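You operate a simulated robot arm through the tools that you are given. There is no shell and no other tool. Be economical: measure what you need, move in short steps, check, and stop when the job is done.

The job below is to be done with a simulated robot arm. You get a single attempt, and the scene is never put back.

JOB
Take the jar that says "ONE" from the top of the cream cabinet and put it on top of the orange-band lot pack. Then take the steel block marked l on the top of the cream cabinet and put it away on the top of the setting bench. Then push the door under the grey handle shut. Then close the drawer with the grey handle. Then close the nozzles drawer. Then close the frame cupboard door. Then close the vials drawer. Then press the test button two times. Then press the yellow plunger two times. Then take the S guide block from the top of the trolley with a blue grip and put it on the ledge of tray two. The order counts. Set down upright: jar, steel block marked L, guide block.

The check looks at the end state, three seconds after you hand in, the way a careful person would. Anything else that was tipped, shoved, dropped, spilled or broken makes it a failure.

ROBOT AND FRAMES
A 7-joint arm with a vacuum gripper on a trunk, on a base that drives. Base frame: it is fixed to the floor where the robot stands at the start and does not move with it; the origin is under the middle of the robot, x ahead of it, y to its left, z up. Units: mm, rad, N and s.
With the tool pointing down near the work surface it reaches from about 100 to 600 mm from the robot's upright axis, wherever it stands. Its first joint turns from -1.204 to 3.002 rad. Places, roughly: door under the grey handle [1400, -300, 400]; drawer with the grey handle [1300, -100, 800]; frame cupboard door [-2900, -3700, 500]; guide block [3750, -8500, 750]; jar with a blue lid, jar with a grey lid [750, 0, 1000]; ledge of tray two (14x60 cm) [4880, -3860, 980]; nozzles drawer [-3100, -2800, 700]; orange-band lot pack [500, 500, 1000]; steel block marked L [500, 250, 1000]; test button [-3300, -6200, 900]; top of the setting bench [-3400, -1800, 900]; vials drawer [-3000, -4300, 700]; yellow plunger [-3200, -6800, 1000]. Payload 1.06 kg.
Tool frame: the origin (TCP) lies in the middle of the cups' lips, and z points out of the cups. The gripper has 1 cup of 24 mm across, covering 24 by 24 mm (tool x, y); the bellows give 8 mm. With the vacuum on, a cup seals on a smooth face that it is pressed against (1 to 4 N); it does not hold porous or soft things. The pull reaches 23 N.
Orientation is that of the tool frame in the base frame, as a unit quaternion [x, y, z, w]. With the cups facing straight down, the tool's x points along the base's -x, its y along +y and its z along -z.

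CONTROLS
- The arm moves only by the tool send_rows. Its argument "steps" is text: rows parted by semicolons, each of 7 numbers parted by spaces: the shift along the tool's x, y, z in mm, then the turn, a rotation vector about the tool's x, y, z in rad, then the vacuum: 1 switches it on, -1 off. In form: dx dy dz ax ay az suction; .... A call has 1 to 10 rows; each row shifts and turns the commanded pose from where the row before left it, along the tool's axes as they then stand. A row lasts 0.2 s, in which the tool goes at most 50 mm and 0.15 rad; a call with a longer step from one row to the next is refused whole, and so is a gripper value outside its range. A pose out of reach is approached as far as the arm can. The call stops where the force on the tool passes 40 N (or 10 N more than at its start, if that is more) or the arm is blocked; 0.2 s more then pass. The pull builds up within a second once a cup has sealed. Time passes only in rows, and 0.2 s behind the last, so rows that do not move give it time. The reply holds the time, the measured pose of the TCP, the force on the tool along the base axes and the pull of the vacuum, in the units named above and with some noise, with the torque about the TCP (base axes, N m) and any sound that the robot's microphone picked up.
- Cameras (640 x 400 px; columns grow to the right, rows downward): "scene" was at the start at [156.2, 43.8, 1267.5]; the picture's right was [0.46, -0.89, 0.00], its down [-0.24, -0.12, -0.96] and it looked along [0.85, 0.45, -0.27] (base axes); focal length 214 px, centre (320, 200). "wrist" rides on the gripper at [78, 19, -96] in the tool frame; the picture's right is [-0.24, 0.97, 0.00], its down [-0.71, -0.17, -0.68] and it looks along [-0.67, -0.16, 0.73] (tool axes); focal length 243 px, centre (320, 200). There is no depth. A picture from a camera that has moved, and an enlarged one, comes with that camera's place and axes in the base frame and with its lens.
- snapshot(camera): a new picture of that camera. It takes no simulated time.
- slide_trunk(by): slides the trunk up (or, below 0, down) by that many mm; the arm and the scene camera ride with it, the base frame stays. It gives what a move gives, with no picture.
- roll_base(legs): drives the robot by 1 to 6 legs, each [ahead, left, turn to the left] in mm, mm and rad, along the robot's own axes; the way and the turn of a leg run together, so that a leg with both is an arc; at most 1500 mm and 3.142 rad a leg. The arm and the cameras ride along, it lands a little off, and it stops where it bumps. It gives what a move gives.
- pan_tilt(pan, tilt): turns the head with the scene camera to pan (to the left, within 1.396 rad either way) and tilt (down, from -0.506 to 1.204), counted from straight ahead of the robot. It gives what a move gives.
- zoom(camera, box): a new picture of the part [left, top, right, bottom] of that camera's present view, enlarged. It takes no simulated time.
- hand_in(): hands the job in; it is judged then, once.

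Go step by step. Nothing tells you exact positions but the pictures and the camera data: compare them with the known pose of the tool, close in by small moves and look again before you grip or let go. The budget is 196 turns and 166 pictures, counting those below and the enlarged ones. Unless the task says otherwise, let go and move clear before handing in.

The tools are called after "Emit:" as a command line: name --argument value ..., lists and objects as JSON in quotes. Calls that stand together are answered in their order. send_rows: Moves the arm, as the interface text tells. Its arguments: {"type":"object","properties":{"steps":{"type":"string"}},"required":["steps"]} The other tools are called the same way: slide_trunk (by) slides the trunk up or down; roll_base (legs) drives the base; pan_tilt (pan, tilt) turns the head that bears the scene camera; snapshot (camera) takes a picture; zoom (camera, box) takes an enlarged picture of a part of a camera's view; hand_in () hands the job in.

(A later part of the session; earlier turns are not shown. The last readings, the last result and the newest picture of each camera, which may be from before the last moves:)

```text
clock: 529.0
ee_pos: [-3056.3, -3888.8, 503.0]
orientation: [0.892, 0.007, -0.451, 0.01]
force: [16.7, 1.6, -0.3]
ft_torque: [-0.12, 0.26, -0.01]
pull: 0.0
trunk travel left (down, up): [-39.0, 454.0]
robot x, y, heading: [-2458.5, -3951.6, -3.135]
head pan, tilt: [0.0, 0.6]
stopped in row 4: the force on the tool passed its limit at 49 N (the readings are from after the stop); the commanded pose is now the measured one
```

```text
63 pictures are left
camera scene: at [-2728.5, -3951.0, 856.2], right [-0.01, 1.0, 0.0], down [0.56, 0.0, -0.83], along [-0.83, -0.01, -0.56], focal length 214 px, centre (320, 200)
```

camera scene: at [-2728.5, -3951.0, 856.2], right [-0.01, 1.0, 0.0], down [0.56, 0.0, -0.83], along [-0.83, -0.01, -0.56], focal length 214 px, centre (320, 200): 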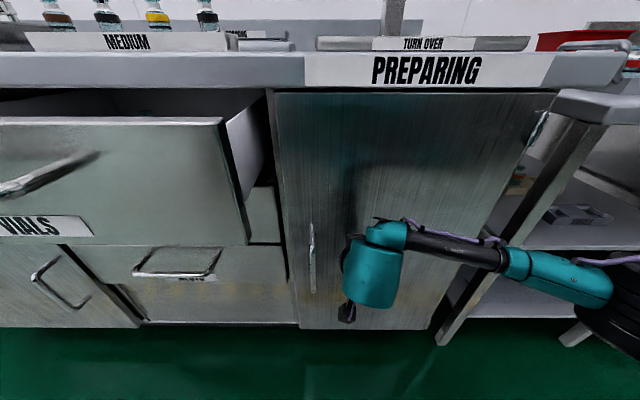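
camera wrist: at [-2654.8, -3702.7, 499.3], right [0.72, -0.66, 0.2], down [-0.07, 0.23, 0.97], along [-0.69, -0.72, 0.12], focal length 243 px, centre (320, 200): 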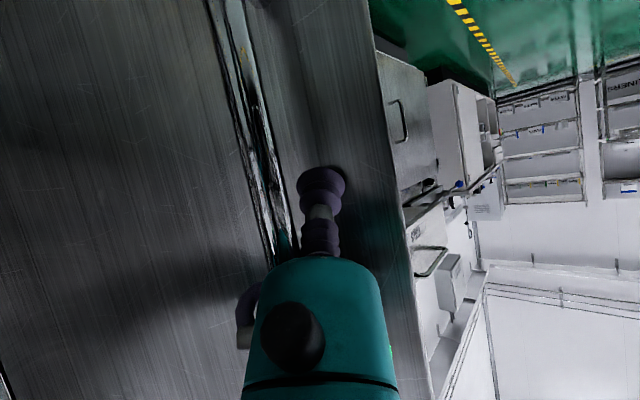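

Frame cupboard door is hard shut. I back off, raise the tool and line up with the VIALS drawer panel.

Emit:
roll_base --legs '[[-270, 0, 0], [0, 195, 0]]'

Emit:
slide_trunk --by 232

Emit:
pan_tilt --pan 0.1 --tilt 0.6

Emit:
snapshot --camera "scene"

Emit:
snapshot --camera "wrist"

```text
clock: 532.8
ee_pos: [-2786.3, -4080.4, 505.8]
orientation: [0.891, 0.005, -0.454, 0.008]
force: [-0.4, -0.5, -0.6]
ft_torque: [0.01, -0.02, 0.02]
pull: 0.0
trunk travel left (down, up): [-39.0, 454.0]
robot x, y, heading: [-2187.5, -4141.0, -3.137]
head pan, tilt: [0.0, 0.6]
```

```text
clock: 535.2
ee_pos: [-2787.8, -4079.9, 736.8]
orientation: [0.892, 0.006, -0.452, 0.009]
force: [0.0, -1.4, 0.3]
ft_torque: [0.02, -0.01, 0.0]
pull: 0.1
trunk travel left (down, up): [-271.0, 222.0]
robot x, y, heading: [-2190.3, -4140.9, -3.135]
head pan, tilt: [0.0, 0.6]
```

```text
clock: 535.9
ee_pos: [-2787.6, -4080.7, 736.2]
orientation: [0.891, 0.005, -0.453, 0.009]
force: [0.1, 0.0, 0.7]
ft_torque: [0.01, -0.02, 0.0]
pull: 0.0
trunk travel left (down, up): [-271.0, 222.0]
robot x, y, heading: [-2187.7, -4142.4, -3.14]
head pan, tilt: [0.099, 0.6]
```

```text
62 pictures are left
camera scene: at [-2383.4, -4151.5, 1105.5], right [-0.1, 0.99, 0.0], down [0.56, 0.06, -0.83], along [-0.82, -0.09, -0.56], focal length 214 px, centre (320, 200)
```

scene: 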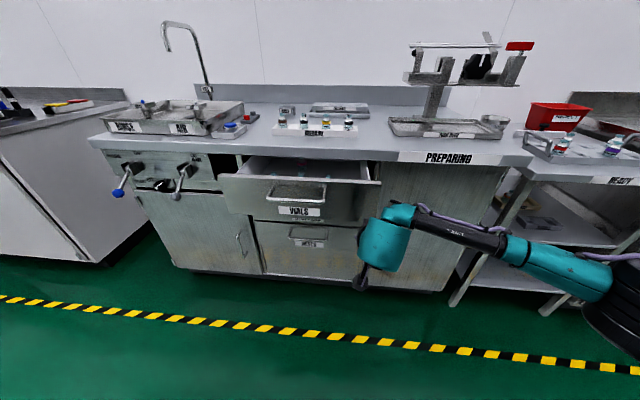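

```text
61 pictures are left
camera wrist: at [-2662.1, -4096.4, 729.3], right [-0.12, -0.97, 0.2], down [0.13, 0.19, 0.97], along [-0.98, 0.14, 0.11], focal length 243 px, centre (320, 200)
```

wrist: 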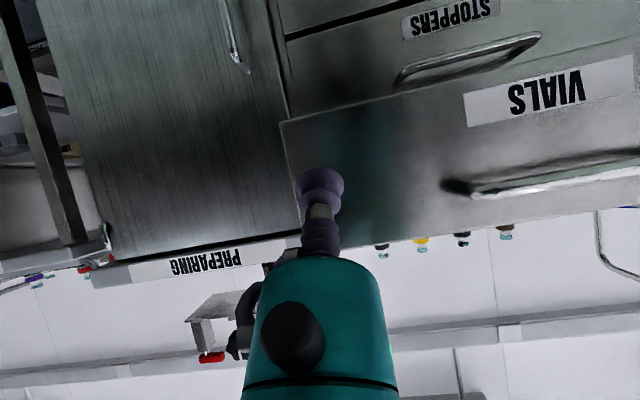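

Good alignment; I push the VIALS drawer in.

Emit:
roll_base --legs '[[115, 22, 0], [125, 0, 0]]'

Emit:
send_rows --steps "-4 0 6 0 0 0 -1; -4 0 6 0 0 0 -1; -4 0 6 0 0 0 -1; -4 0 6 0 0 0 -1; -4 0 6 0 0 0 -1; -4 0 6 0 0 0 -1; -4 0 6 0 0 0 -1; 0 0 0 0 0 0 -1"

Emit:
snapshot --camera "scene"

```text
clock: 538.0
ee_pos: [-3027.9, -4104.4, 736.3]
orientation: [0.891, 0.005, -0.453, 0.009]
force: [0.3, 0.0, 0.2]
ft_torque: [0.01, -0.02, 0.01]
pull: 0.0
trunk travel left (down, up): [-271.0, 222.0]
robot x, y, heading: [-2428.3, -4163.4, -3.136]
head pan, tilt: [0.099, 0.6]
```

```text
clock: 539.2
ee_pos: [-3055.5, -4105.5, 730.2]
orientation: [0.895, 0.005, -0.446, 0.01]
force: [26.6, 4.0, -0.8]
ft_torque: [-0.18, 0.43, 0.03]
pull: 0.0
trunk travel left (down, up): [-271.0, 222.0]
robot x, y, heading: [-2426.7, -4164.5, -3.139]
head pan, tilt: [0.099, 0.6]
stopped in row 5: the force on the tool passed its limit at 51 N (the readings are from after the stop); the commanded pose is now the measured one
```

```text
60 pictures are left
camera scene: at [-2621.9, -4173.9, 1105.8], right [-0.1, 0.99, 0.0], down [0.56, 0.06, -0.83], along [-0.82, -0.09, -0.56], focal length 214 px, centre (320, 200)
```

scene: 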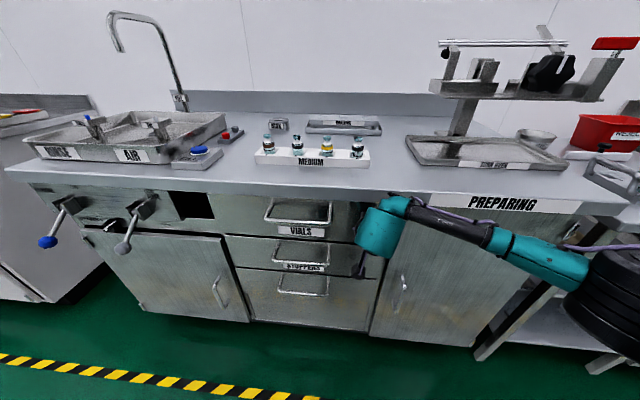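

VIALS is shut. Now to the test button at the south bench: I back off, drive south and look.

Emit:
roll_base --legs '[[-170, 0, 0], [0, 1000, 0], [0, 1000, 0]]'

Emit:
slide_trunk --by 130

Emit:
pan_tilt --pan 0.3 --tilt 0.45

Emit:
snapshot --camera "scene"

```text
clock: 557.9
ee_pos: [-2863.1, -6094.7, 733.6]
orientation: [0.894, 0.009, -0.449, 0.011]
force: [0.3, 0.3, 0.0]
ft_torque: [0.03, -0.01, 0.01]
pull: 0.1
trunk travel left (down, up): [-271.0, 222.0]
robot x, y, heading: [-2232.1, -6149.8, -3.128]
head pan, tilt: [0.099, 0.6]
```

```text
clock: 559.5
ee_pos: [-2862.2, -6094.2, 862.3]
orientation: [0.894, 0.009, -0.448, 0.012]
force: [0.1, -0.2, 0.5]
ft_torque: [0.01, 0.0, 0.02]
pull: 0.1
trunk travel left (down, up): [-401.0, 92.0]
robot x, y, heading: [-2227.5, -6148.5, -3.133]
head pan, tilt: [0.099, 0.6]
```

```text
clock: 560.2
ee_pos: [-2863.9, -6095.7, 861.8]
orientation: [0.894, 0.009, -0.448, 0.011]
force: [-0.6, 0.6, 1.1]
ft_torque: [-0.01, -0.01, 0.02]
pull: 0.1
trunk travel left (down, up): [-401.0, 92.0]
robot x, y, heading: [-2231.2, -6153.2, -3.133]
head pan, tilt: [0.3, 0.45]
```

```text
59 pictures are left
camera scene: at [-2393.9, -6178.5, 1251.4], right [-0.31, 0.95, 0.0], down [0.41, 0.13, -0.9], along [-0.86, -0.28, -0.44], focal length 214 px, centre (320, 200)
```

scene: 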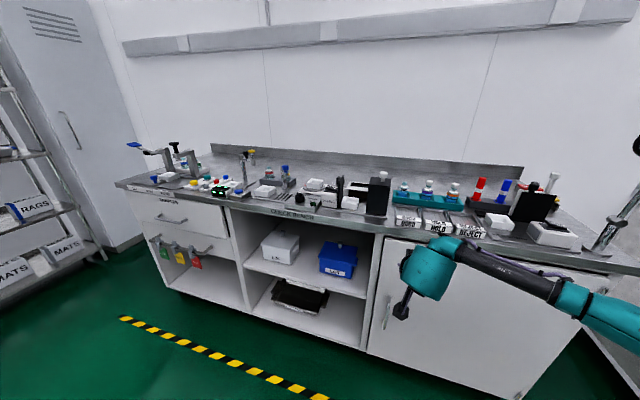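

The "check bench" has many small items; I zoom to find the test button and yellow plunger.

Emit:
zoom --camera "scene" --box '[115, 125, 305, 235]'

Emit:
zoom --camera "scene" --box '[290, 150, 480, 260]'

Emit:
zoom --camera "scene" --box '[450, 150, 640, 260]'

```text
3.37 times, centred on (210, 180) of scene
camera zoom: at [-2393.9, -6178.5, 1251.4], right [-0.31, 0.95, 0.0], down [0.41, 0.13, -0.9], along [-0.86, -0.28, -0.44], focal length 722 px, centre (690, 267)
```

zoom: 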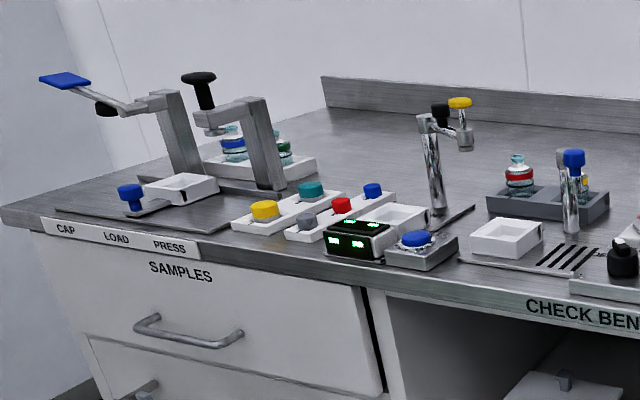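

```text
3.37 times, centred on (385, 205) of scene
camera zoom: at [-2393.9, -6178.5, 1251.4], right [-0.31, 0.95, 0.0], down [0.41, 0.13, -0.9], along [-0.86, -0.28, -0.44], focal length 722 px, centre (101, 183)
```

zoom: 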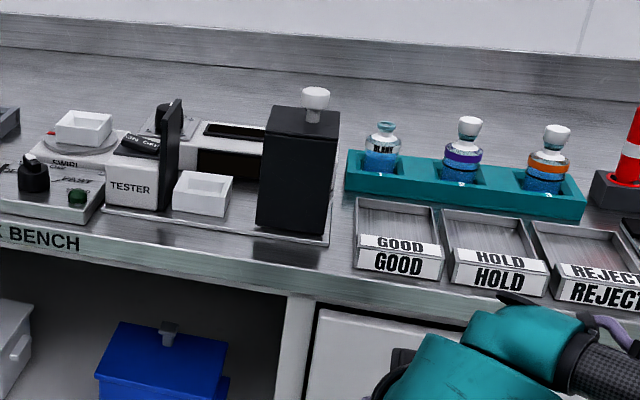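

```text
3.37 times, centred on (545, 205) of scene
camera zoom: at [-2393.9, -6178.5, 1251.4], right [-0.31, 0.95, 0.0], down [0.41, 0.13, -0.9], along [-0.86, -0.28, -0.44], focal length 722 px, centre (-438, 183)
```

zoom: 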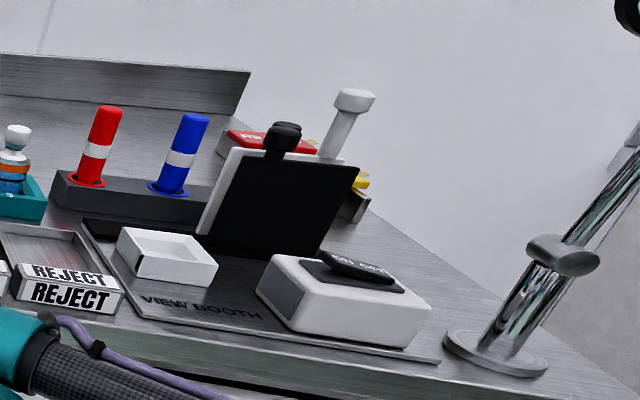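

The yellow plunger is the capped pin on the chrome post. I zoom closer on the TESTER area for the test button.

Emit:
zoom --camera "scene" --box '[285, 165, 395, 225]'

Emit:
roll_base --legs '[[0, 150, 0], [150, 0, 0]]'

Emit:
pan_tilt --pan 0.1 --tilt 0.6

Emit:
snapshot --camera "scene"

```text
5.82 times, centred on (340, 195) of scene
camera zoom: at [-2393.9, -6178.5, 1251.4], right [-0.31, 0.95, 0.0], down [0.41, 0.13, -0.9], along [-0.86, -0.28, -0.44], focal length 1248 px, centre (204, 229)
```

zoom: 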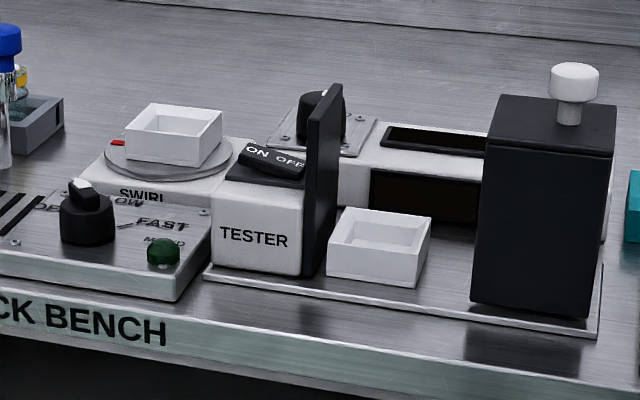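

```text
clock: 563.2
ee_pos: [-3011.8, -6246.2, 861.6]
orientation: [0.894, 0.009, -0.448, 0.012]
force: [-0.2, -0.3, -0.1]
ft_torque: [0.0, 0.0, -0.01]
pull: 0.1
trunk travel left (down, up): [-401.0, 92.0]
robot x, y, heading: [-2381.7, -6303.8, -3.129]
head pan, tilt: [0.3, 0.45]
```

```text
clock: 563.9
ee_pos: [-3012.2, -6246.1, 863.5]
orientation: [0.894, 0.009, -0.448, 0.012]
force: [-0.2, -1.0, 0.3]
ft_torque: [0.02, -0.03, 0.02]
pull: 0.1
trunk travel left (down, up): [-401.0, 92.0]
robot x, y, heading: [-2382.8, -6301.1, -3.131]
head pan, tilt: [0.099, 0.6]
```

```text
54 pictures are left
camera scene: at [-2542.9, -6312.2, 1237.9], right [-0.11, 0.99, 0.0], down [0.56, 0.06, -0.83], along [-0.82, -0.09, -0.56], focal length 214 px, centre (320, 200)
```

scene: 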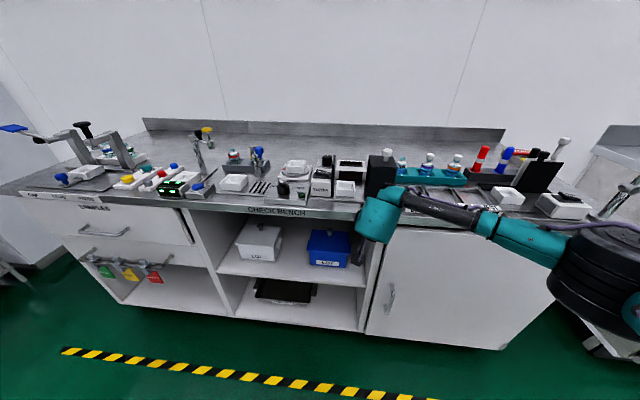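

I raise and upright the tool before going near the bench items, then look from above.

Emit:
send_rows --steps "-38 0 -24 0 0 0 -1; -38 0 -24 0 0 0 -1; -38 0 -24 0 0 0 -1; -38 0 -24 0 0 0 -1; 0 0 0 0 0.15 0 -1; 0 0 0 0 0.15 0 -1; 0 0 0 0 0.15 0 -1; 0 0 0 0 0.15 0 -1; 0 0 0 0 0.15 0 -1; 0 0 0 0 0.15 0 -1"

Emit:
slide_trunk --by 85

Emit:
snapshot --camera "wrist"

```text
clock: 566.1
ee_pos: [-2994.2, -6231.8, 1033.9]
orientation: [1.0, 0.013, -0.015, 0.007]
force: [-0.1, -0.3, -0.8]
ft_torque: [-0.04, 0.01, -0.02]
pull: 0.0
out of reach, approached as far as the arm can: row 10
trunk travel left (down, up): [-401.0, 92.0]
robot x, y, heading: [-2378.1, -6306.1, -3.126]
head pan, tilt: [0.099, 0.6]
```

```text
clock: 567.3
ee_pos: [-2962.2, -6232.3, 1242.7]
orientation: [0.993, 0.014, -0.119, 0.007]
force: [0.2, -0.6, 0.9]
ft_torque: [0.03, 0.01, -0.04]
pull: 0.1
trunk travel left (down, up): [-486.0, 7.0]
robot x, y, heading: [-2380.4, -6300.2, -3.128]
head pan, tilt: [0.099, 0.6]
```

```text
53 pictures are left
camera wrist: at [-2861.1, -6247.5, 1315.5], right [-0.2, -0.98, 0.07], down [-0.53, 0.16, 0.83], along [-0.82, 0.13, -0.55], focal length 243 px, centre (320, 200)
```

wrist: 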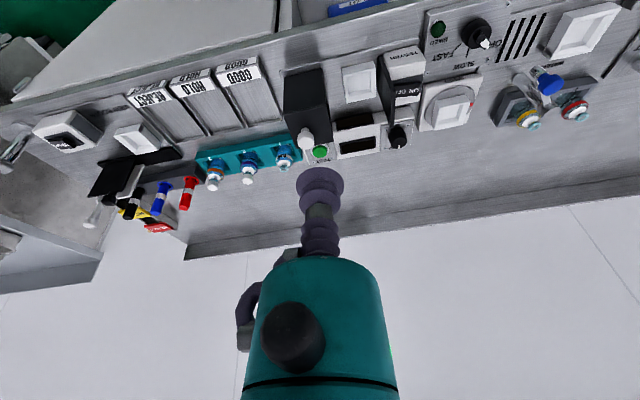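

A green button on a plate sits behind the black box. I zoom to read its label.

Emit:
zoom --camera "wrist" --box '[260, 60, 500, 190]'

Emit:
send_rows --steps "30 0 30 0 0.13 0 -1; 0 0 40 0 0.11 0 -1; 0 0 0 0 0 0 -1"

Emit:
zoom --camera "scene" --box '[280, 130, 440, 230]'

```text
2.67 times, centred on (380, 125) of wrist
camera zoom: at [-2861.1, -6247.5, 1315.5], right [-0.2, -0.98, 0.07], down [-0.53, 0.16, 0.83], along [-0.82, 0.13, -0.55], focal length 647 px, centre (160, 400)
```

zoom: 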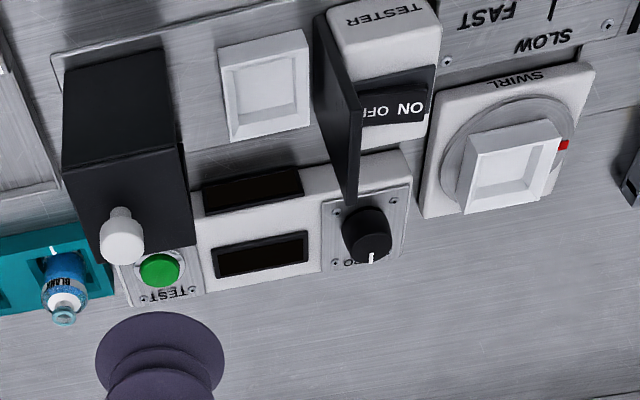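

```text
clock: 568.1
ee_pos: [-2939.3, -6236.9, 1166.2]
orientation: [1.0, 0.015, 0.0, 0.005]
force: [-0.4, -1.0, 1.1]
ft_torque: [0.0, -0.01, 0.01]
pull: 0.0
out of reach, approached as far as the arm can: row 2
trunk travel left (down, up): [-486.0, 7.0]
robot x, y, heading: [-2380.0, -6302.2, -3.127]
head pan, tilt: [0.099, 0.6]
```

```text
4.00 times, centred on (360, 180) of scene
camera zoom: at [-2477.4, -6310.5, 1334.2], right [-0.11, 0.99, 0.0], down [0.56, 0.06, -0.83], along [-0.82, -0.09, -0.56], focal length 858 px, centre (160, 280)
```

zoom: 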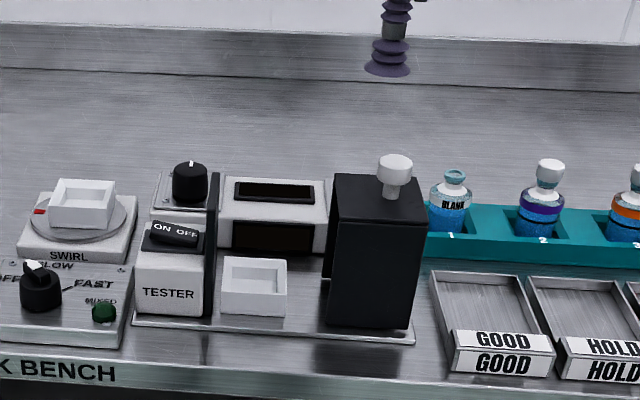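

The green TEST button is on a plate behind the black box. I come closer (tool high) and look straight down at it.

Emit:
roll_base --legs '[[0, -40, 0], [265, 0, -0.012]]'

Emit:
slide_trunk --by -80

Emit:
snapshot --camera "wrist"

Emit:
snapshot --camera "scene"

```text
clock: 570.7
ee_pos: [-3204.6, -6193.5, 1165.1]
orientation: [1.0, 0.007, 0.0, 0.005]
force: [0.3, -0.3, 0.2]
ft_torque: [0.01, 0.03, 0.02]
pull: 0.0
trunk travel left (down, up): [-486.0, 7.0]
robot x, y, heading: [-2642.6, -6265.0, 3.138]
head pan, tilt: [0.099, 0.6]
```

```text
clock: 571.8
ee_pos: [-3204.7, -6194.1, 1087.2]
orientation: [1.0, 0.008, -0.002, 0.005]
force: [0.3, -0.1, -0.2]
ft_torque: [-0.02, -0.03, 0.0]
pull: 0.0
trunk travel left (down, up): [-406.0, 87.0]
robot x, y, heading: [-2645.1, -6260.7, 3.141]
head pan, tilt: [0.099, 0.6]
```

```text
50 pictures are left
camera wrist: at [-3123.8, -6209.6, 1181.5], right [-0.22, -0.98, 0.01], down [-0.71, 0.17, 0.69], along [-0.67, 0.14, -0.73], focal length 243 px, centre (320, 200)
```

wrist: 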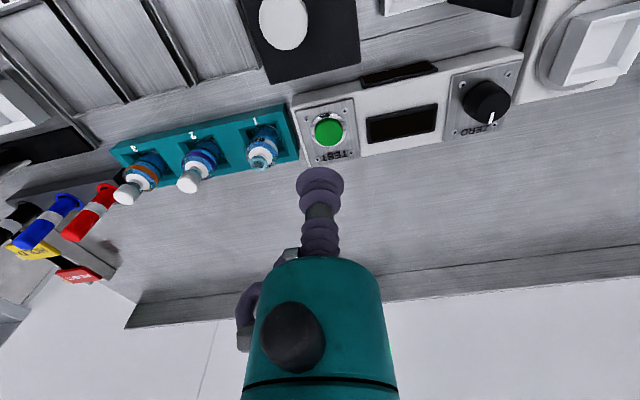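

```text
49 pictures are left
camera scene: at [-2804.7, -6271.8, 1243.6], right [-0.1, 1.0, 0.0], down [0.56, 0.06, -0.83], along [-0.82, -0.08, -0.56], focal length 214 px, centre (320, 200)
```

scene: 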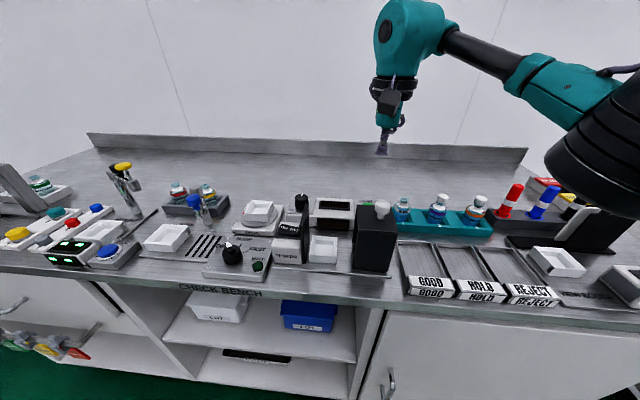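

Button at about [-3261, -6192, 912]. To keep the wrist camera off the white knob I yaw the tool, then position above the button.

Emit:
slide_trunk --by -60

Emit:
send_rows --steps "-28 -1 0 0 0 0.15 -1; 0 0 0 0 0 0.15 -1; 0 0 0 0 0 0.15 -1; 0 0 0 0 0 0.15 -1; 0 0 0 0 0 0.15 -1; 0 0 0 0 0 0.15 -1; 0 0 0 0 0 0.15 -1; -14 24 0 0 0 0 -1; 0 0 30 0 0 0 -1; 0 0 0 0 0 0 -1"

Emit:
snapshot --camera "wrist"

Emit:
snapshot --camera "scene"

```text
clock: 572.8
ee_pos: [-3203.2, -6194.7, 1026.3]
orientation: [1.0, 0.008, -0.001, 0.005]
force: [-0.2, -0.4, 0.7]
ft_torque: [0.01, 0.01, 0.0]
pull: 0.1
trunk travel left (down, up): [-346.0, 147.0]
robot x, y, heading: [-2645.4, -6264.7, 3.14]
head pan, tilt: [0.099, 0.6]
```

```text
clock: 575.0
ee_pos: [-3260.0, -6194.6, 995.8]
orientation: [0.869, -0.494, 0.002, 0.005]
force: [0.3, 0.0, -0.3]
ft_torque: [0.01, 0.0, -0.01]
pull: 0.1
trunk travel left (down, up): [-346.0, 147.0]
robot x, y, heading: [-2642.0, -6263.7, 3.139]
head pan, tilt: [0.099, 0.6]
```

```text
48 pictures are left
camera wrist: at [-3234.6, -6269.2, 1091.4], right [-0.96, -0.3, 0.0], down [-0.21, 0.7, 0.68], along [-0.2, 0.65, -0.73], focal length 243 px, centre (320, 200)
```

wrist: 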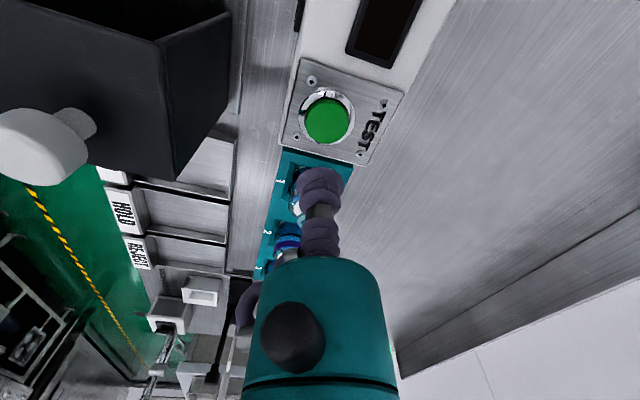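

```text
47 pictures are left
camera scene: at [-2824.4, -6271.7, 1178.7], right [-0.1, 1.0, 0.0], down [0.56, 0.06, -0.83], along [-0.82, -0.08, -0.56], focal length 214 px, centre (320, 200)
```

scene: 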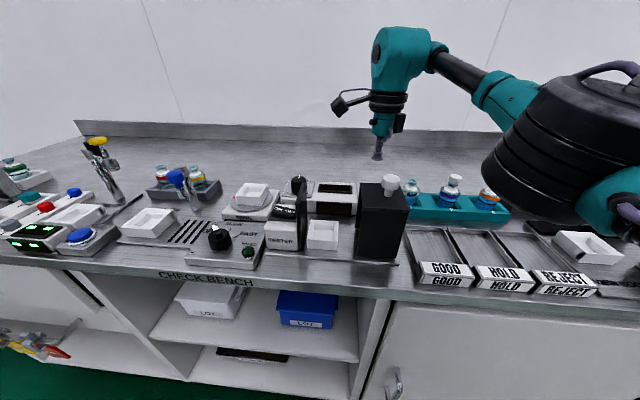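

Over the button. I descend and press watching for force and sound.

Emit:
send_rows --steps "-3.2 1.6 40 0 0 0 -1; 0 0 30 0 0 0 -1; 0 0 6 0 0 0 -1; 0 0 4 0 0 0 -1; 0 0 3 0 0 0 -1; 0 0 3 0 0 0 -1; 0 0 0 0 0 0 -1"

```text
clock: 576.6
ee_pos: [-3262.1, -6192.0, 908.9]
orientation: [0.87, -0.494, 0.002, 0.006]
force: [-1.3, -0.9, 3.4]
ft_torque: [0.01, -0.07, -0.05]
pull: 0.2
trunk travel left (down, up): [-346.0, 147.0]
robot x, y, heading: [-2644.0, -6263.0, 3.144]
head pan, tilt: [0.099, 0.6]
heard: click
```

A click: first press. I lift off fully and press again.

Emit:
send_rows --steps "0 0 -6 0 0 0 -1; 0 0 -9 0 0 0 -1; 0 0 0 0 0 0 -1; 0 0 0 0 0 0 -1"

Emit:
send_rows --steps "0 0 6 0 0 0 -1; 0 0 5 0 0 0 -1; 0 0 2 0 0 0 -1; 0 0 2 0 0 0 -1; 0 0 0 0 0 0 -1"

```text
clock: 577.6
ee_pos: [-3263.5, -6192.5, 925.2]
orientation: [0.869, -0.494, 0.002, 0.005]
force: [-0.4, -0.1, 0.7]
ft_torque: [0.01, -0.02, 0.0]
pull: 0.0
trunk travel left (down, up): [-346.0, 147.0]
robot x, y, heading: [-2643.8, -6265.3, 3.14]
head pan, tilt: [0.099, 0.6]
```

```text
clock: 578.8
ee_pos: [-3262.3, -6193.1, 909.2]
orientation: [0.869, -0.494, 0.001, 0.005]
force: [-1.1, -0.4, 3.0]
ft_torque: [-0.01, -0.06, 0.02]
pull: 0.0
trunk travel left (down, up): [-346.0, 147.0]
robot x, y, heading: [-2641.2, -6263.8, 3.146]
head pan, tilt: [0.099, 0.6]
heard: click
```

Second click heard. I lift clear, pull back and move along to the yellow plunger.

Emit:
send_rows --steps "0 0 -10 0 0 0 -1; 0 0 -40 0 0 0 -1; 0 0 -45 0 0 0 -1; 0 0 -45 0 0 0 -1; 0 0 -30 0 0 0 -1; 19 -32.5 0 0 0 0 -1; 19 -32.5 0 0 0 0 -1; 19 -32.5 0 0 0 0 -1; 19 -32.5 0 0 0 0 -1; 0 0 0 0 0 0 -1"

Emit:
roll_base --legs '[[-60, 0, 0], [0, 560, 0]]'

Emit:
pan_tilt --pan 0 --tilt 0.5

Emit:
snapshot --camera "scene"

Emit:
snapshot --camera "wrist"

```text
clock: 581.0
ee_pos: [-3107.3, -6188.2, 1040.4]
orientation: [0.869, -0.495, 0.002, 0.004]
force: [0.4, -0.2, 0.4]
ft_torque: [0.01, 0.01, 0.01]
pull: 0.0
out of reach, approached as far as the arm can: row 4, 5
trunk travel left (down, up): [-346.0, 147.0]
robot x, y, heading: [-2643.9, -6260.9, 3.141]
head pan, tilt: [0.099, 0.6]
```

```text
clock: 587.0
ee_pos: [-3043.8, -6749.5, 1040.8]
orientation: [0.872, -0.49, 0.003, 0.005]
force: [-0.1, -0.4, 0.1]
ft_torque: [-0.01, 0.02, 0.0]
pull: 0.2
trunk travel left (down, up): [-346.0, 147.0]
robot x, y, heading: [-2580.5, -6820.1, -3.129]
head pan, tilt: [0.099, 0.6]
```

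```text
clock: 587.6
ee_pos: [-3044.5, -6748.8, 1040.7]
orientation: [0.872, -0.49, 0.001, 0.005]
force: [0.2, -0.6, 0.0]
ft_torque: [-0.02, 0.01, 0.0]
pull: 0.0
trunk travel left (down, up): [-346.0, 147.0]
robot x, y, heading: [-2582.4, -6820.7, -3.135]
head pan, tilt: [0.0, 0.499]
```

```text
46 pictures are left
camera scene: at [-2765.0, -6821.5, 1187.7], right [-0.01, 1.0, 0.0], down [0.48, 0.0, -0.88], along [-0.88, -0.01, -0.48], focal length 214 px, centre (320, 200)
```

scene: 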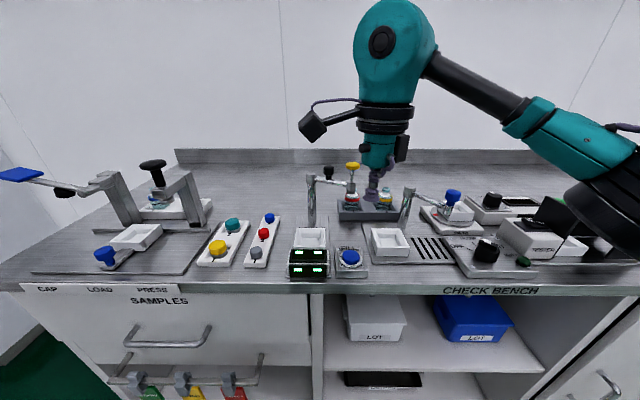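

```text
45 pictures are left
camera wrist: at [-3018.8, -6823.8, 1135.7], right [-0.95, -0.3, 0.0], down [-0.22, 0.7, 0.68], along [-0.21, 0.65, -0.73], focal length 243 px, centre (320, 200)
```

wrist: 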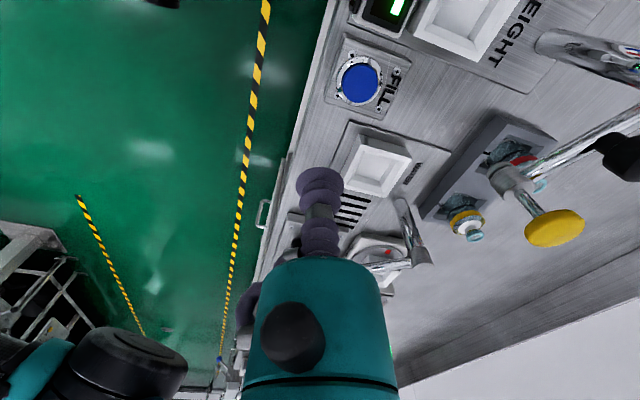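

The yellow plunger's cap is at about [-3186, -6760, 1040]. I raise the tool, come closer and set over it.

Emit:
slide_trunk --by 55

Emit:
roll_base --legs '[[70, 0, 0]]'

Emit:
send_rows --steps "-14 33.5 0 0 0 0 -1; -14 33.5 0 0 0 0 -1; 0 0 0 0 0 0 -1"

Emit:
zoom --camera "scene" --box '[270, 100, 450, 220]'

Emit:
snapshot --camera "wrist"

```text
clock: 588.6
ee_pos: [-3045.2, -6747.7, 1095.2]
orientation: [0.872, -0.49, 0.002, 0.004]
force: [-0.5, -0.2, 1.0]
ft_torque: [-0.02, 0.01, -0.01]
pull: 0.0
trunk travel left (down, up): [-401.0, 92.0]
robot x, y, heading: [-2580.8, -6824.4, -3.133]
head pan, tilt: [0.0, 0.499]
```

```text
clock: 589.6
ee_pos: [-3114.3, -6749.3, 1095.1]
orientation: [0.872, -0.49, 0.003, 0.004]
force: [0.5, 0.3, -0.2]
ft_torque: [0.0, 0.0, -0.04]
pull: 0.0
trunk travel left (down, up): [-401.0, 92.0]
robot x, y, heading: [-2653.1, -6821.7, -3.131]
head pan, tilt: [0.0, 0.499]
```

```text
clock: 590.4
ee_pos: [-3186.1, -6760.1, 1096.1]
orientation: [0.872, -0.49, 0.002, 0.004]
force: [-0.5, 0.2, -0.5]
ft_torque: [0.0, 0.04, -0.01]
pull: 0.1
trunk travel left (down, up): [-401.0, 92.0]
robot x, y, heading: [-2647.9, -6820.8, -3.133]
head pan, tilt: [0.0, 0.499]
```

```text
3.33 times, centred on (360, 160) of scene
camera zoom: at [-2817.1, -6821.7, 1247.0], right [-0.01, 1.0, 0.0], down [0.48, 0.0, -0.88], along [-0.88, -0.01, -0.48], focal length 715 px, centre (187, 333)
```

zoom: 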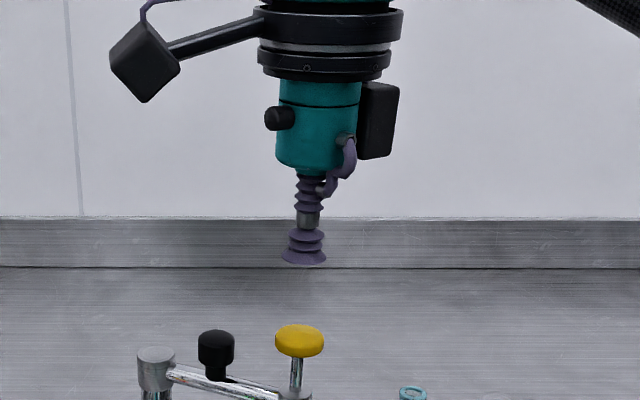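

```text
43 pictures are left
camera wrist: at [-3160.3, -6835.0, 1191.7], right [-0.95, -0.3, 0.0], down [-0.22, 0.7, 0.68], along [-0.21, 0.65, -0.73], focal length 243 px, centre (320, 200)
```

wrist: 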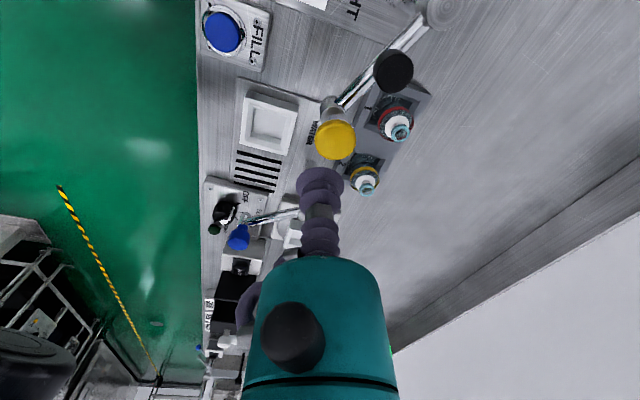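

Slight correction (-12, +3), then press down and listen.

Emit:
send_rows --steps "-8.8 8.7 30 0 0 0 -1; 0 0 20 0 0 0 -1; 0 0 6 0 0 0 -1; 0 0 4 0 0 0 -1; 0 0 4 0 0 0 -1; 0 0 0 0 0 0 -1"

```text
clock: 591.8
ee_pos: [-3197.3, -6756.9, 1032.6]
orientation: [0.871, -0.491, 0.002, 0.004]
force: [0.6, 0.7, 1.1]
ft_torque: [0.0, -0.01, 0.03]
pull: 0.0
trunk travel left (down, up): [-401.0, 92.0]
robot x, y, heading: [-2649.1, -6822.6, -3.137]
head pan, tilt: [0.0, 0.499]
heard: click
```

A click: first press. Lift off and press the second time.

Emit:
send_rows --steps "0 0 -10 0 0 0 -1; 0 0 -10 0 0 0 -1; 0 0 0 0 0 0 -1; 0 0 0 0 0 0 -1"

Emit:
zoom --camera "scene" --box '[270, 140, 450, 240]'

Emit:
send_rows --steps "0 0 8 0 0 0 -1; 0 0 6 0 0 0 -1; 0 0 3 0 0 0 -1; 0 0 3 0 0 0 -1; 0 0 0 0 0 0 -1"

```text
clock: 592.8
ee_pos: [-3198.3, -6757.8, 1052.1]
orientation: [0.872, -0.49, 0.002, 0.005]
force: [0.1, -0.5, -0.4]
ft_torque: [-0.01, 0.01, 0.01]
pull: 0.2
trunk travel left (down, up): [-401.0, 92.0]
robot x, y, heading: [-2651.4, -6818.0, -3.134]
head pan, tilt: [0.0, 0.499]
```

```text
3.56 times, centred on (360, 190) of scene
camera zoom: at [-2817.2, -6821.9, 1247.0], right [-0.01, 1.0, 0.0], down [0.48, 0.0, -0.88], along [-0.88, -0.01, -0.48], focal length 763 px, centre (178, 236)
```

zoom: 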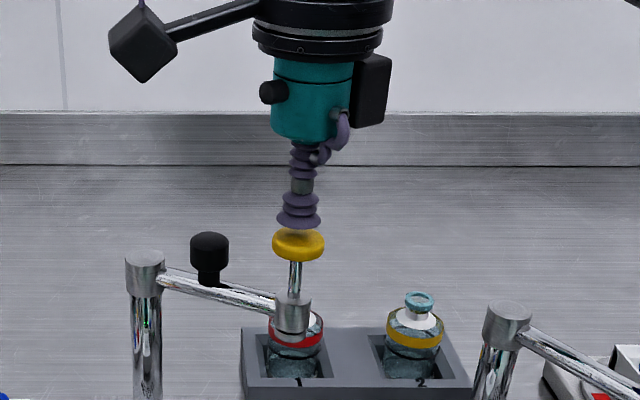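

```text
clock: 594.0
ee_pos: [-3197.6, -6758.5, 1032.6]
orientation: [0.872, -0.49, 0.003, 0.005]
force: [-0.1, -0.3, 2.1]
ft_torque: [-0.01, -0.02, 0.04]
pull: 0.1
trunk travel left (down, up): [-401.0, 92.0]
robot x, y, heading: [-2651.0, -6821.4, -3.132]
head pan, tilt: [0.0, 0.499]
heard: click
```

Two clicks heard. I lift clear, retract and reset the tool's yaw, then head for the trolley in the south-east.

Emit:
send_rows --steps "0 0 -15 0 0 0 -1; 0 0 -45 0 0 0 -1; 0 0 -30 0 0 0 -1; 19.5 -32 0 0 0 0 -1; 19.5 -32 0 0 0 0 -1; 19.5 -32 0 0 0 0 -1; 19.5 -32 0 0 0 0 -1; 0 0 0 0 0 0 -1"

Emit:
roll_base --legs '[[-350, 0, 0], [0, -900, 0], [0, 0, 3.13]]'

Emit:
send_rows --steps "0 0 0 0 0 -0.15 -1; 0 0 0 0 0 -0.15 -1; 0 0 0 0 0 -0.15 -1; 0 0 0 0 0 -0.15 -1; 0 0 0 0 0 -0.15 -1; 0 0 0 0 0 -0.15 -1; 0 0 0 0 0 -0.15 -1; 0 0 0 0 0 0 -1"

Emit:
pan_tilt --pan -0.2 --tilt 0.2

Emit:
snapshot --camera "scene"

```text
clock: 595.8
ee_pos: [-3047.3, -6755.9, 1121.1]
orientation: [0.871, -0.491, 0.003, 0.004]
force: [0.2, 0.6, -0.5]
ft_torque: [0.02, -0.01, -0.03]
pull: 0.0
trunk travel left (down, up): [-401.0, 92.0]
robot x, y, heading: [-2652.6, -6818.3, -3.135]
head pan, tilt: [0.0, 0.499]
```

```text
clock: 613.3
ee_pos: [-1910.4, -5984.3, 1121.0]
orientation: [0.497, 0.868, 0.005, -0.002]
force: [0.1, 0.0, 1.1]
ft_torque: [-0.03, 0.04, -0.03]
pull: 0.0
trunk travel left (down, up): [-401.0, 92.0]
robot x, y, heading: [-2305.2, -5911.5, -0.004]
head pan, tilt: [0.0, 0.499]
```

```text
clock: 615.1
ee_pos: [-1910.0, -5984.7, 1122.0]
orientation: [-0.007, 1.0, 0.005, 0.001]
force: [-0.2, -0.3, 0.0]
ft_torque: [0.0, -0.03, 0.04]
pull: 0.1
trunk travel left (down, up): [-401.0, 92.0]
robot x, y, heading: [-2303.3, -5910.5, -0.003]
head pan, tilt: [0.0, 0.499]
```

```text
clock: 615.9
ee_pos: [-1910.1, -5985.1, 1121.5]
orientation: [-0.005, 1.0, 0.005, 0.001]
force: [-0.6, -0.1, -0.8]
ft_torque: [-0.03, 0.02, -0.04]
pull: 0.0
trunk travel left (down, up): [-401.0, 92.0]
robot x, y, heading: [-2306.9, -5914.0, -0.006]
head pan, tilt: [-0.201, 0.201]
```

```text
41 pictures are left
camera scene: at [-2141.1, -5933.4, 1274.6], right [-0.2, -0.98, 0.0], down [-0.2, 0.04, -0.98], along [0.96, -0.2, -0.2], focal length 214 px, centre (320, 200)
```

scene: 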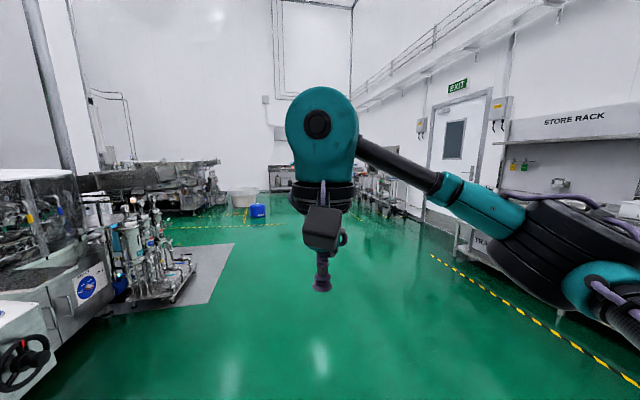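

The floor east is open. I drive about 4 m east and look toward the trolley.

Emit:
roll_base --legs '[[1490, -150, 0], [1490, -50, 0], [1200, 0, 0]]'

Emit:
pan_tilt --pan -0.7 --tilt 0.25

Emit:
snapshot --camera "scene"

```text
clock: 636.0
ee_pos: [2277.1, -6236.0, 1121.8]
orientation: [-0.005, 1.0, 0.005, 0.0]
force: [0.3, -0.2, -0.6]
ft_torque: [0.02, -0.02, -0.01]
pull: 0.0
trunk travel left (down, up): [-401.0, 92.0]
robot x, y, heading: [1883.8, -6168.4, -0.005]
head pan, tilt: [-0.201, 0.201]
```

```text
clock: 637.0
ee_pos: [2276.5, -6235.1, 1122.1]
orientation: [-0.006, 1.0, 0.007, 0.001]
force: [-0.2, 0.0, 0.3]
ft_torque: [-0.03, -0.03, -0.01]
pull: 0.1
trunk travel left (down, up): [-401.0, 92.0]
robot x, y, heading: [1880.2, -6167.5, -0.006]
head pan, tilt: [-0.7, 0.25]
```

```text
40 pictures are left
camera scene: at [2025.5, -6226.3, 1270.1], right [-0.65, -0.76, 0.0], down [-0.19, 0.16, -0.97], along [0.74, -0.63, -0.25], focal length 214 px, centre (320, 200)
```

scene: 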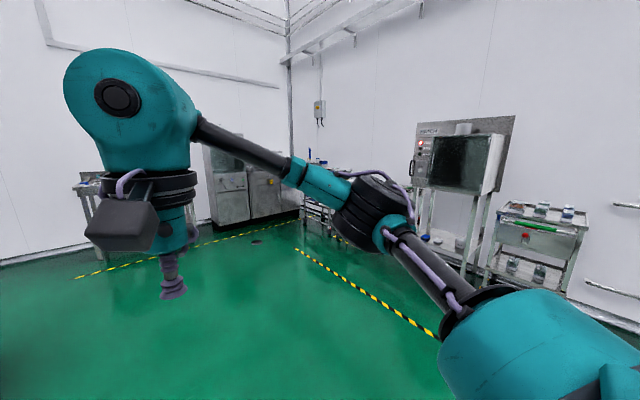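

A trolley with a green grip is visible; the blue-grip one should be near [3750, -8500], hidden by the arm. I drive nearer and face south.

Emit:
roll_base --legs '[[1480, 0, 0], [0, -850, 0], [0, 0, -1.565]]'

Emit:
pan_tilt --pan 0 --tilt 0.35

Emit:
snapshot --camera "scene"

```text
clock: 655.6
ee_pos: [3278.8, -7431.3, 1121.1]
orientation: [0.704, 0.71, 0.003, 0.003]
force: [0.1, -0.1, -0.8]
ft_torque: [-0.02, -0.04, -0.02]
pull: 0.1
trunk travel left (down, up): [-401.0, 92.0]
robot x, y, heading: [3348.7, -7036.9, -1.578]
head pan, tilt: [-0.7, 0.25]
```

```text
clock: 656.6
ee_pos: [3279.1, -7431.1, 1121.6]
orientation: [0.703, 0.711, 0.003, 0.005]
force: [-1.3, 0.2, -0.1]
ft_torque: [-0.01, -0.02, -0.03]
pull: 0.0
trunk travel left (down, up): [-401.0, 92.0]
robot x, y, heading: [3346.7, -7034.5, -1.583]
head pan, tilt: [0.0, 0.351]
```

```text
39 pictures are left
camera scene: at [3347.4, -7202.6, 1260.7], right [-1.0, 0.01, 0.0], down [0.0, 0.34, -0.94], along [-0.01, -0.94, -0.34], focal length 214 px, centre (320, 200)
```

scene: 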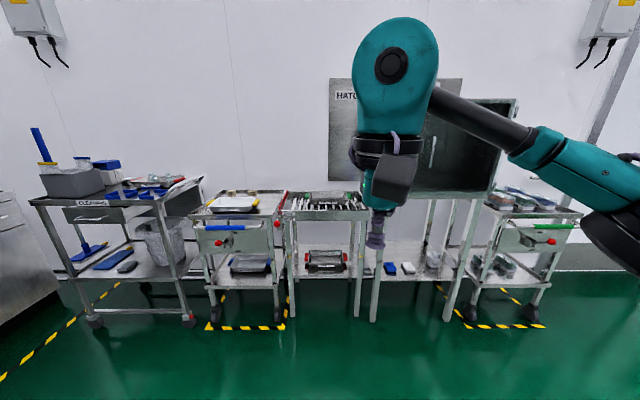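

The left trolley has the blue grip. I zoom on its top.

Emit:
zoom --camera "scene" --box '[180, 170, 380, 295]'

Emit:
roll_base --legs '[[0, 350, 0.01], [650, 0, 0]]'

Emit:
pan_tilt --pan 0.1 --tilt 0.7

Emit:
snapshot --camera "scene"

Emit:
snapshot --camera "wrist"

```text
3.20 times, centred on (280, 232) of scene
camera zoom: at [3347.4, -7202.6, 1260.7], right [-1.0, 0.01, 0.0], down [0.0, 0.34, -0.94], along [-0.01, -0.94, -0.34], focal length 686 px, centre (448, 96)
```

zoom: 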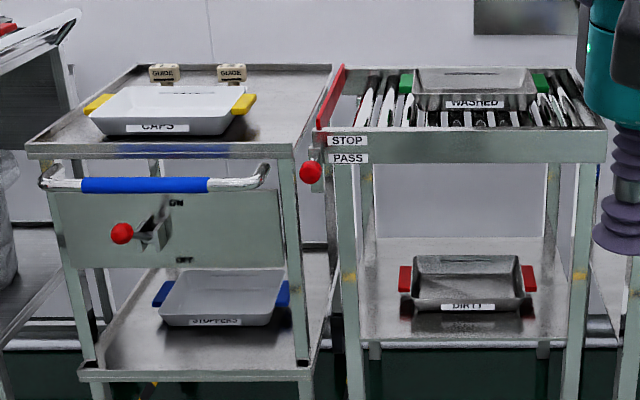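

```text
clock: 663.5
ee_pos: [3634.0, -8087.4, 1121.5]
orientation: [0.701, 0.713, 0.004, 0.004]
force: [-0.3, -0.1, 0.6]
ft_torque: [0.0, -0.01, 0.02]
pull: 0.1
trunk travel left (down, up): [-401.0, 92.0]
robot x, y, heading: [3702.9, -7694.8, -1.57]
head pan, tilt: [0.0, 0.351]
```

```text
clock: 664.4
ee_pos: [3634.6, -8086.0, 1122.5]
orientation: [0.702, 0.713, 0.003, 0.004]
force: [-0.3, -0.9, 0.5]
ft_torque: [0.01, 0.0, 0.05]
pull: 0.0
trunk travel left (down, up): [-401.0, 92.0]
robot x, y, heading: [3704.6, -7693.9, -1.569]
head pan, tilt: [0.099, 0.7]
```

```text
37 pictures are left
camera scene: at [3710.2, -7849.0, 1229.3], right [-1.0, -0.1, 0.0], down [-0.06, 0.64, -0.77], along [0.08, -0.76, -0.64], focal length 214 px, centre (320, 200)
```

scene: 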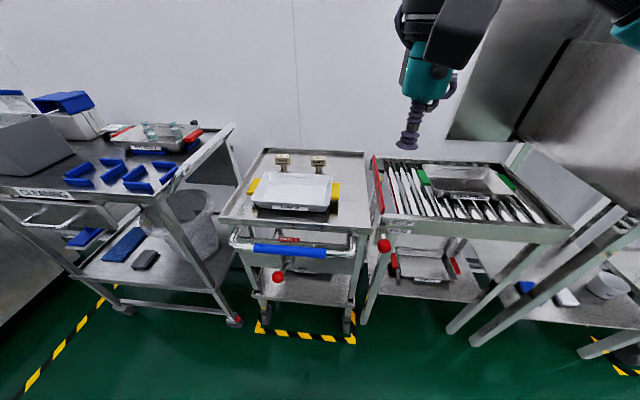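

```text
36 pictures are left
camera wrist: at [3652.2, -8007.1, 1216.0], right [0.98, -0.22, 0.01], down [-0.17, -0.71, 0.68], along [-0.14, -0.67, -0.73], focal length 243 px, centre (320, 200)
```

wrist: 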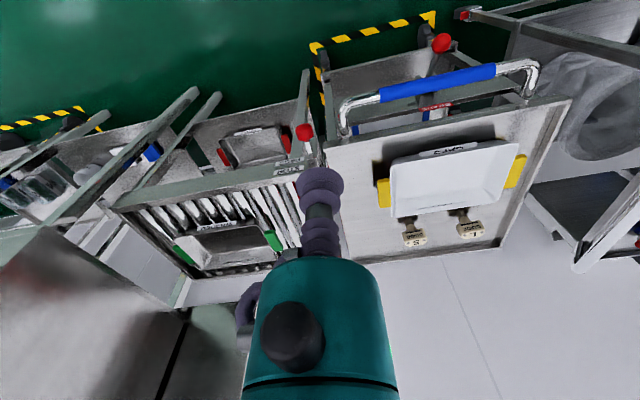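

Two guide blocks stand behind the CAPS tray. I zoom to tell S from the other.

Emit:
zoom --camera "wrist" --box '[370, 180, 530, 280]'

Emit:
zoom --camera "scene" --box '[230, 130, 390, 240]'

```text
4.00 times, centred on (450, 230) of wrist
camera zoom: at [3652.2, -8007.1, 1216.0], right [0.98, -0.22, 0.01], down [-0.17, -0.71, 0.68], along [-0.14, -0.67, -0.73], focal length 970 px, centre (-200, 80)
```

zoom: 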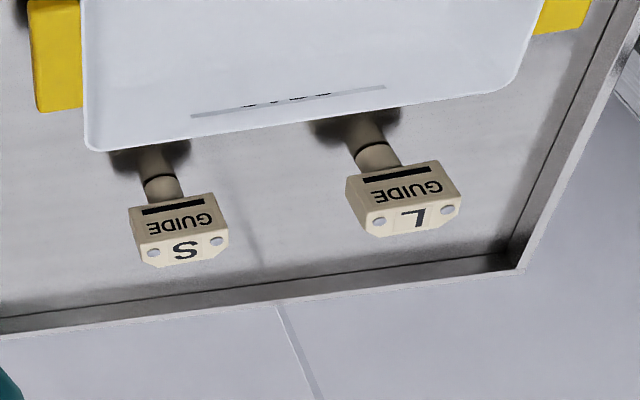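

```text
3.64 times, centred on (310, 185) of scene
camera zoom: at [3710.2, -7849.0, 1229.3], right [-1.0, -0.1, 0.0], down [-0.06, 0.64, -0.77], along [0.08, -0.76, -0.64], focal length 780 px, centre (356, 254)
```

zoom: 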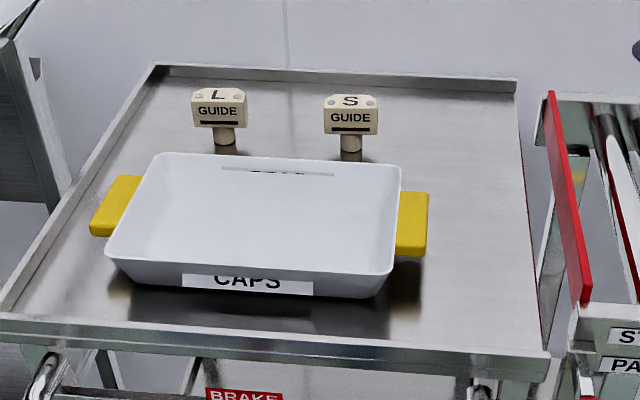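

S is the guide on the rack side: top near [3788, -8550, 842]. I lower the trunk for best reach, come closer, and check clearance to the blue grip.

Emit:
slide_trunk --by -175

Emit:
roll_base --legs '[[0, 175, 0.1], [190, 0, 0]]'

Emit:
pan_tilt --pan -0.1 --tilt 1.15

Emit:
snapshot --camera "scene"

```text
clock: 666.3
ee_pos: [3633.9, -8087.1, 946.7]
orientation: [0.701, 0.713, 0.002, 0.004]
force: [0.0, 0.0, -0.6]
ft_torque: [-0.03, 0.0, 0.02]
pull: 0.1
trunk travel left (down, up): [-226.0, 267.0]
robot x, y, heading: [3700.3, -7691.5, -1.572]
head pan, tilt: [0.099, 0.7]
```

```text
clock: 669.6
ee_pos: [3866.1, -8271.6, 946.1]
orientation: [0.666, 0.746, 0.003, 0.004]
force: [-0.2, 0.3, 0.3]
ft_torque: [0.04, 0.01, 0.02]
pull: 0.0
trunk travel left (down, up): [-226.0, 267.0]
robot x, y, heading: [3894.1, -7868.2, -1.476]
head pan, tilt: [0.099, 0.7]
```

```text
clock: 670.5
ee_pos: [3866.3, -8270.7, 947.2]
orientation: [0.666, 0.746, 0.003, 0.004]
force: [-0.6, 0.0, 0.7]
ft_torque: [0.03, 0.02, 0.0]
pull: 0.0
trunk travel left (down, up): [-226.0, 267.0]
robot x, y, heading: [3893.2, -7872.9, -1.473]
head pan, tilt: [-0.099, 1.15]
```

```text
33 pictures are left
camera scene: at [3905.6, -8047.7, 1019.1], right [-1.0, 0.0, 0.0], down [0.0, 0.91, -0.41], along [0.0, -0.41, -0.91], focal length 214 px, centre (320, 200)
```

scene: 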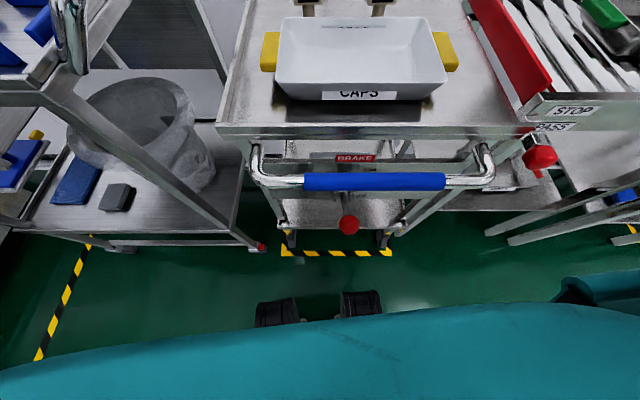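

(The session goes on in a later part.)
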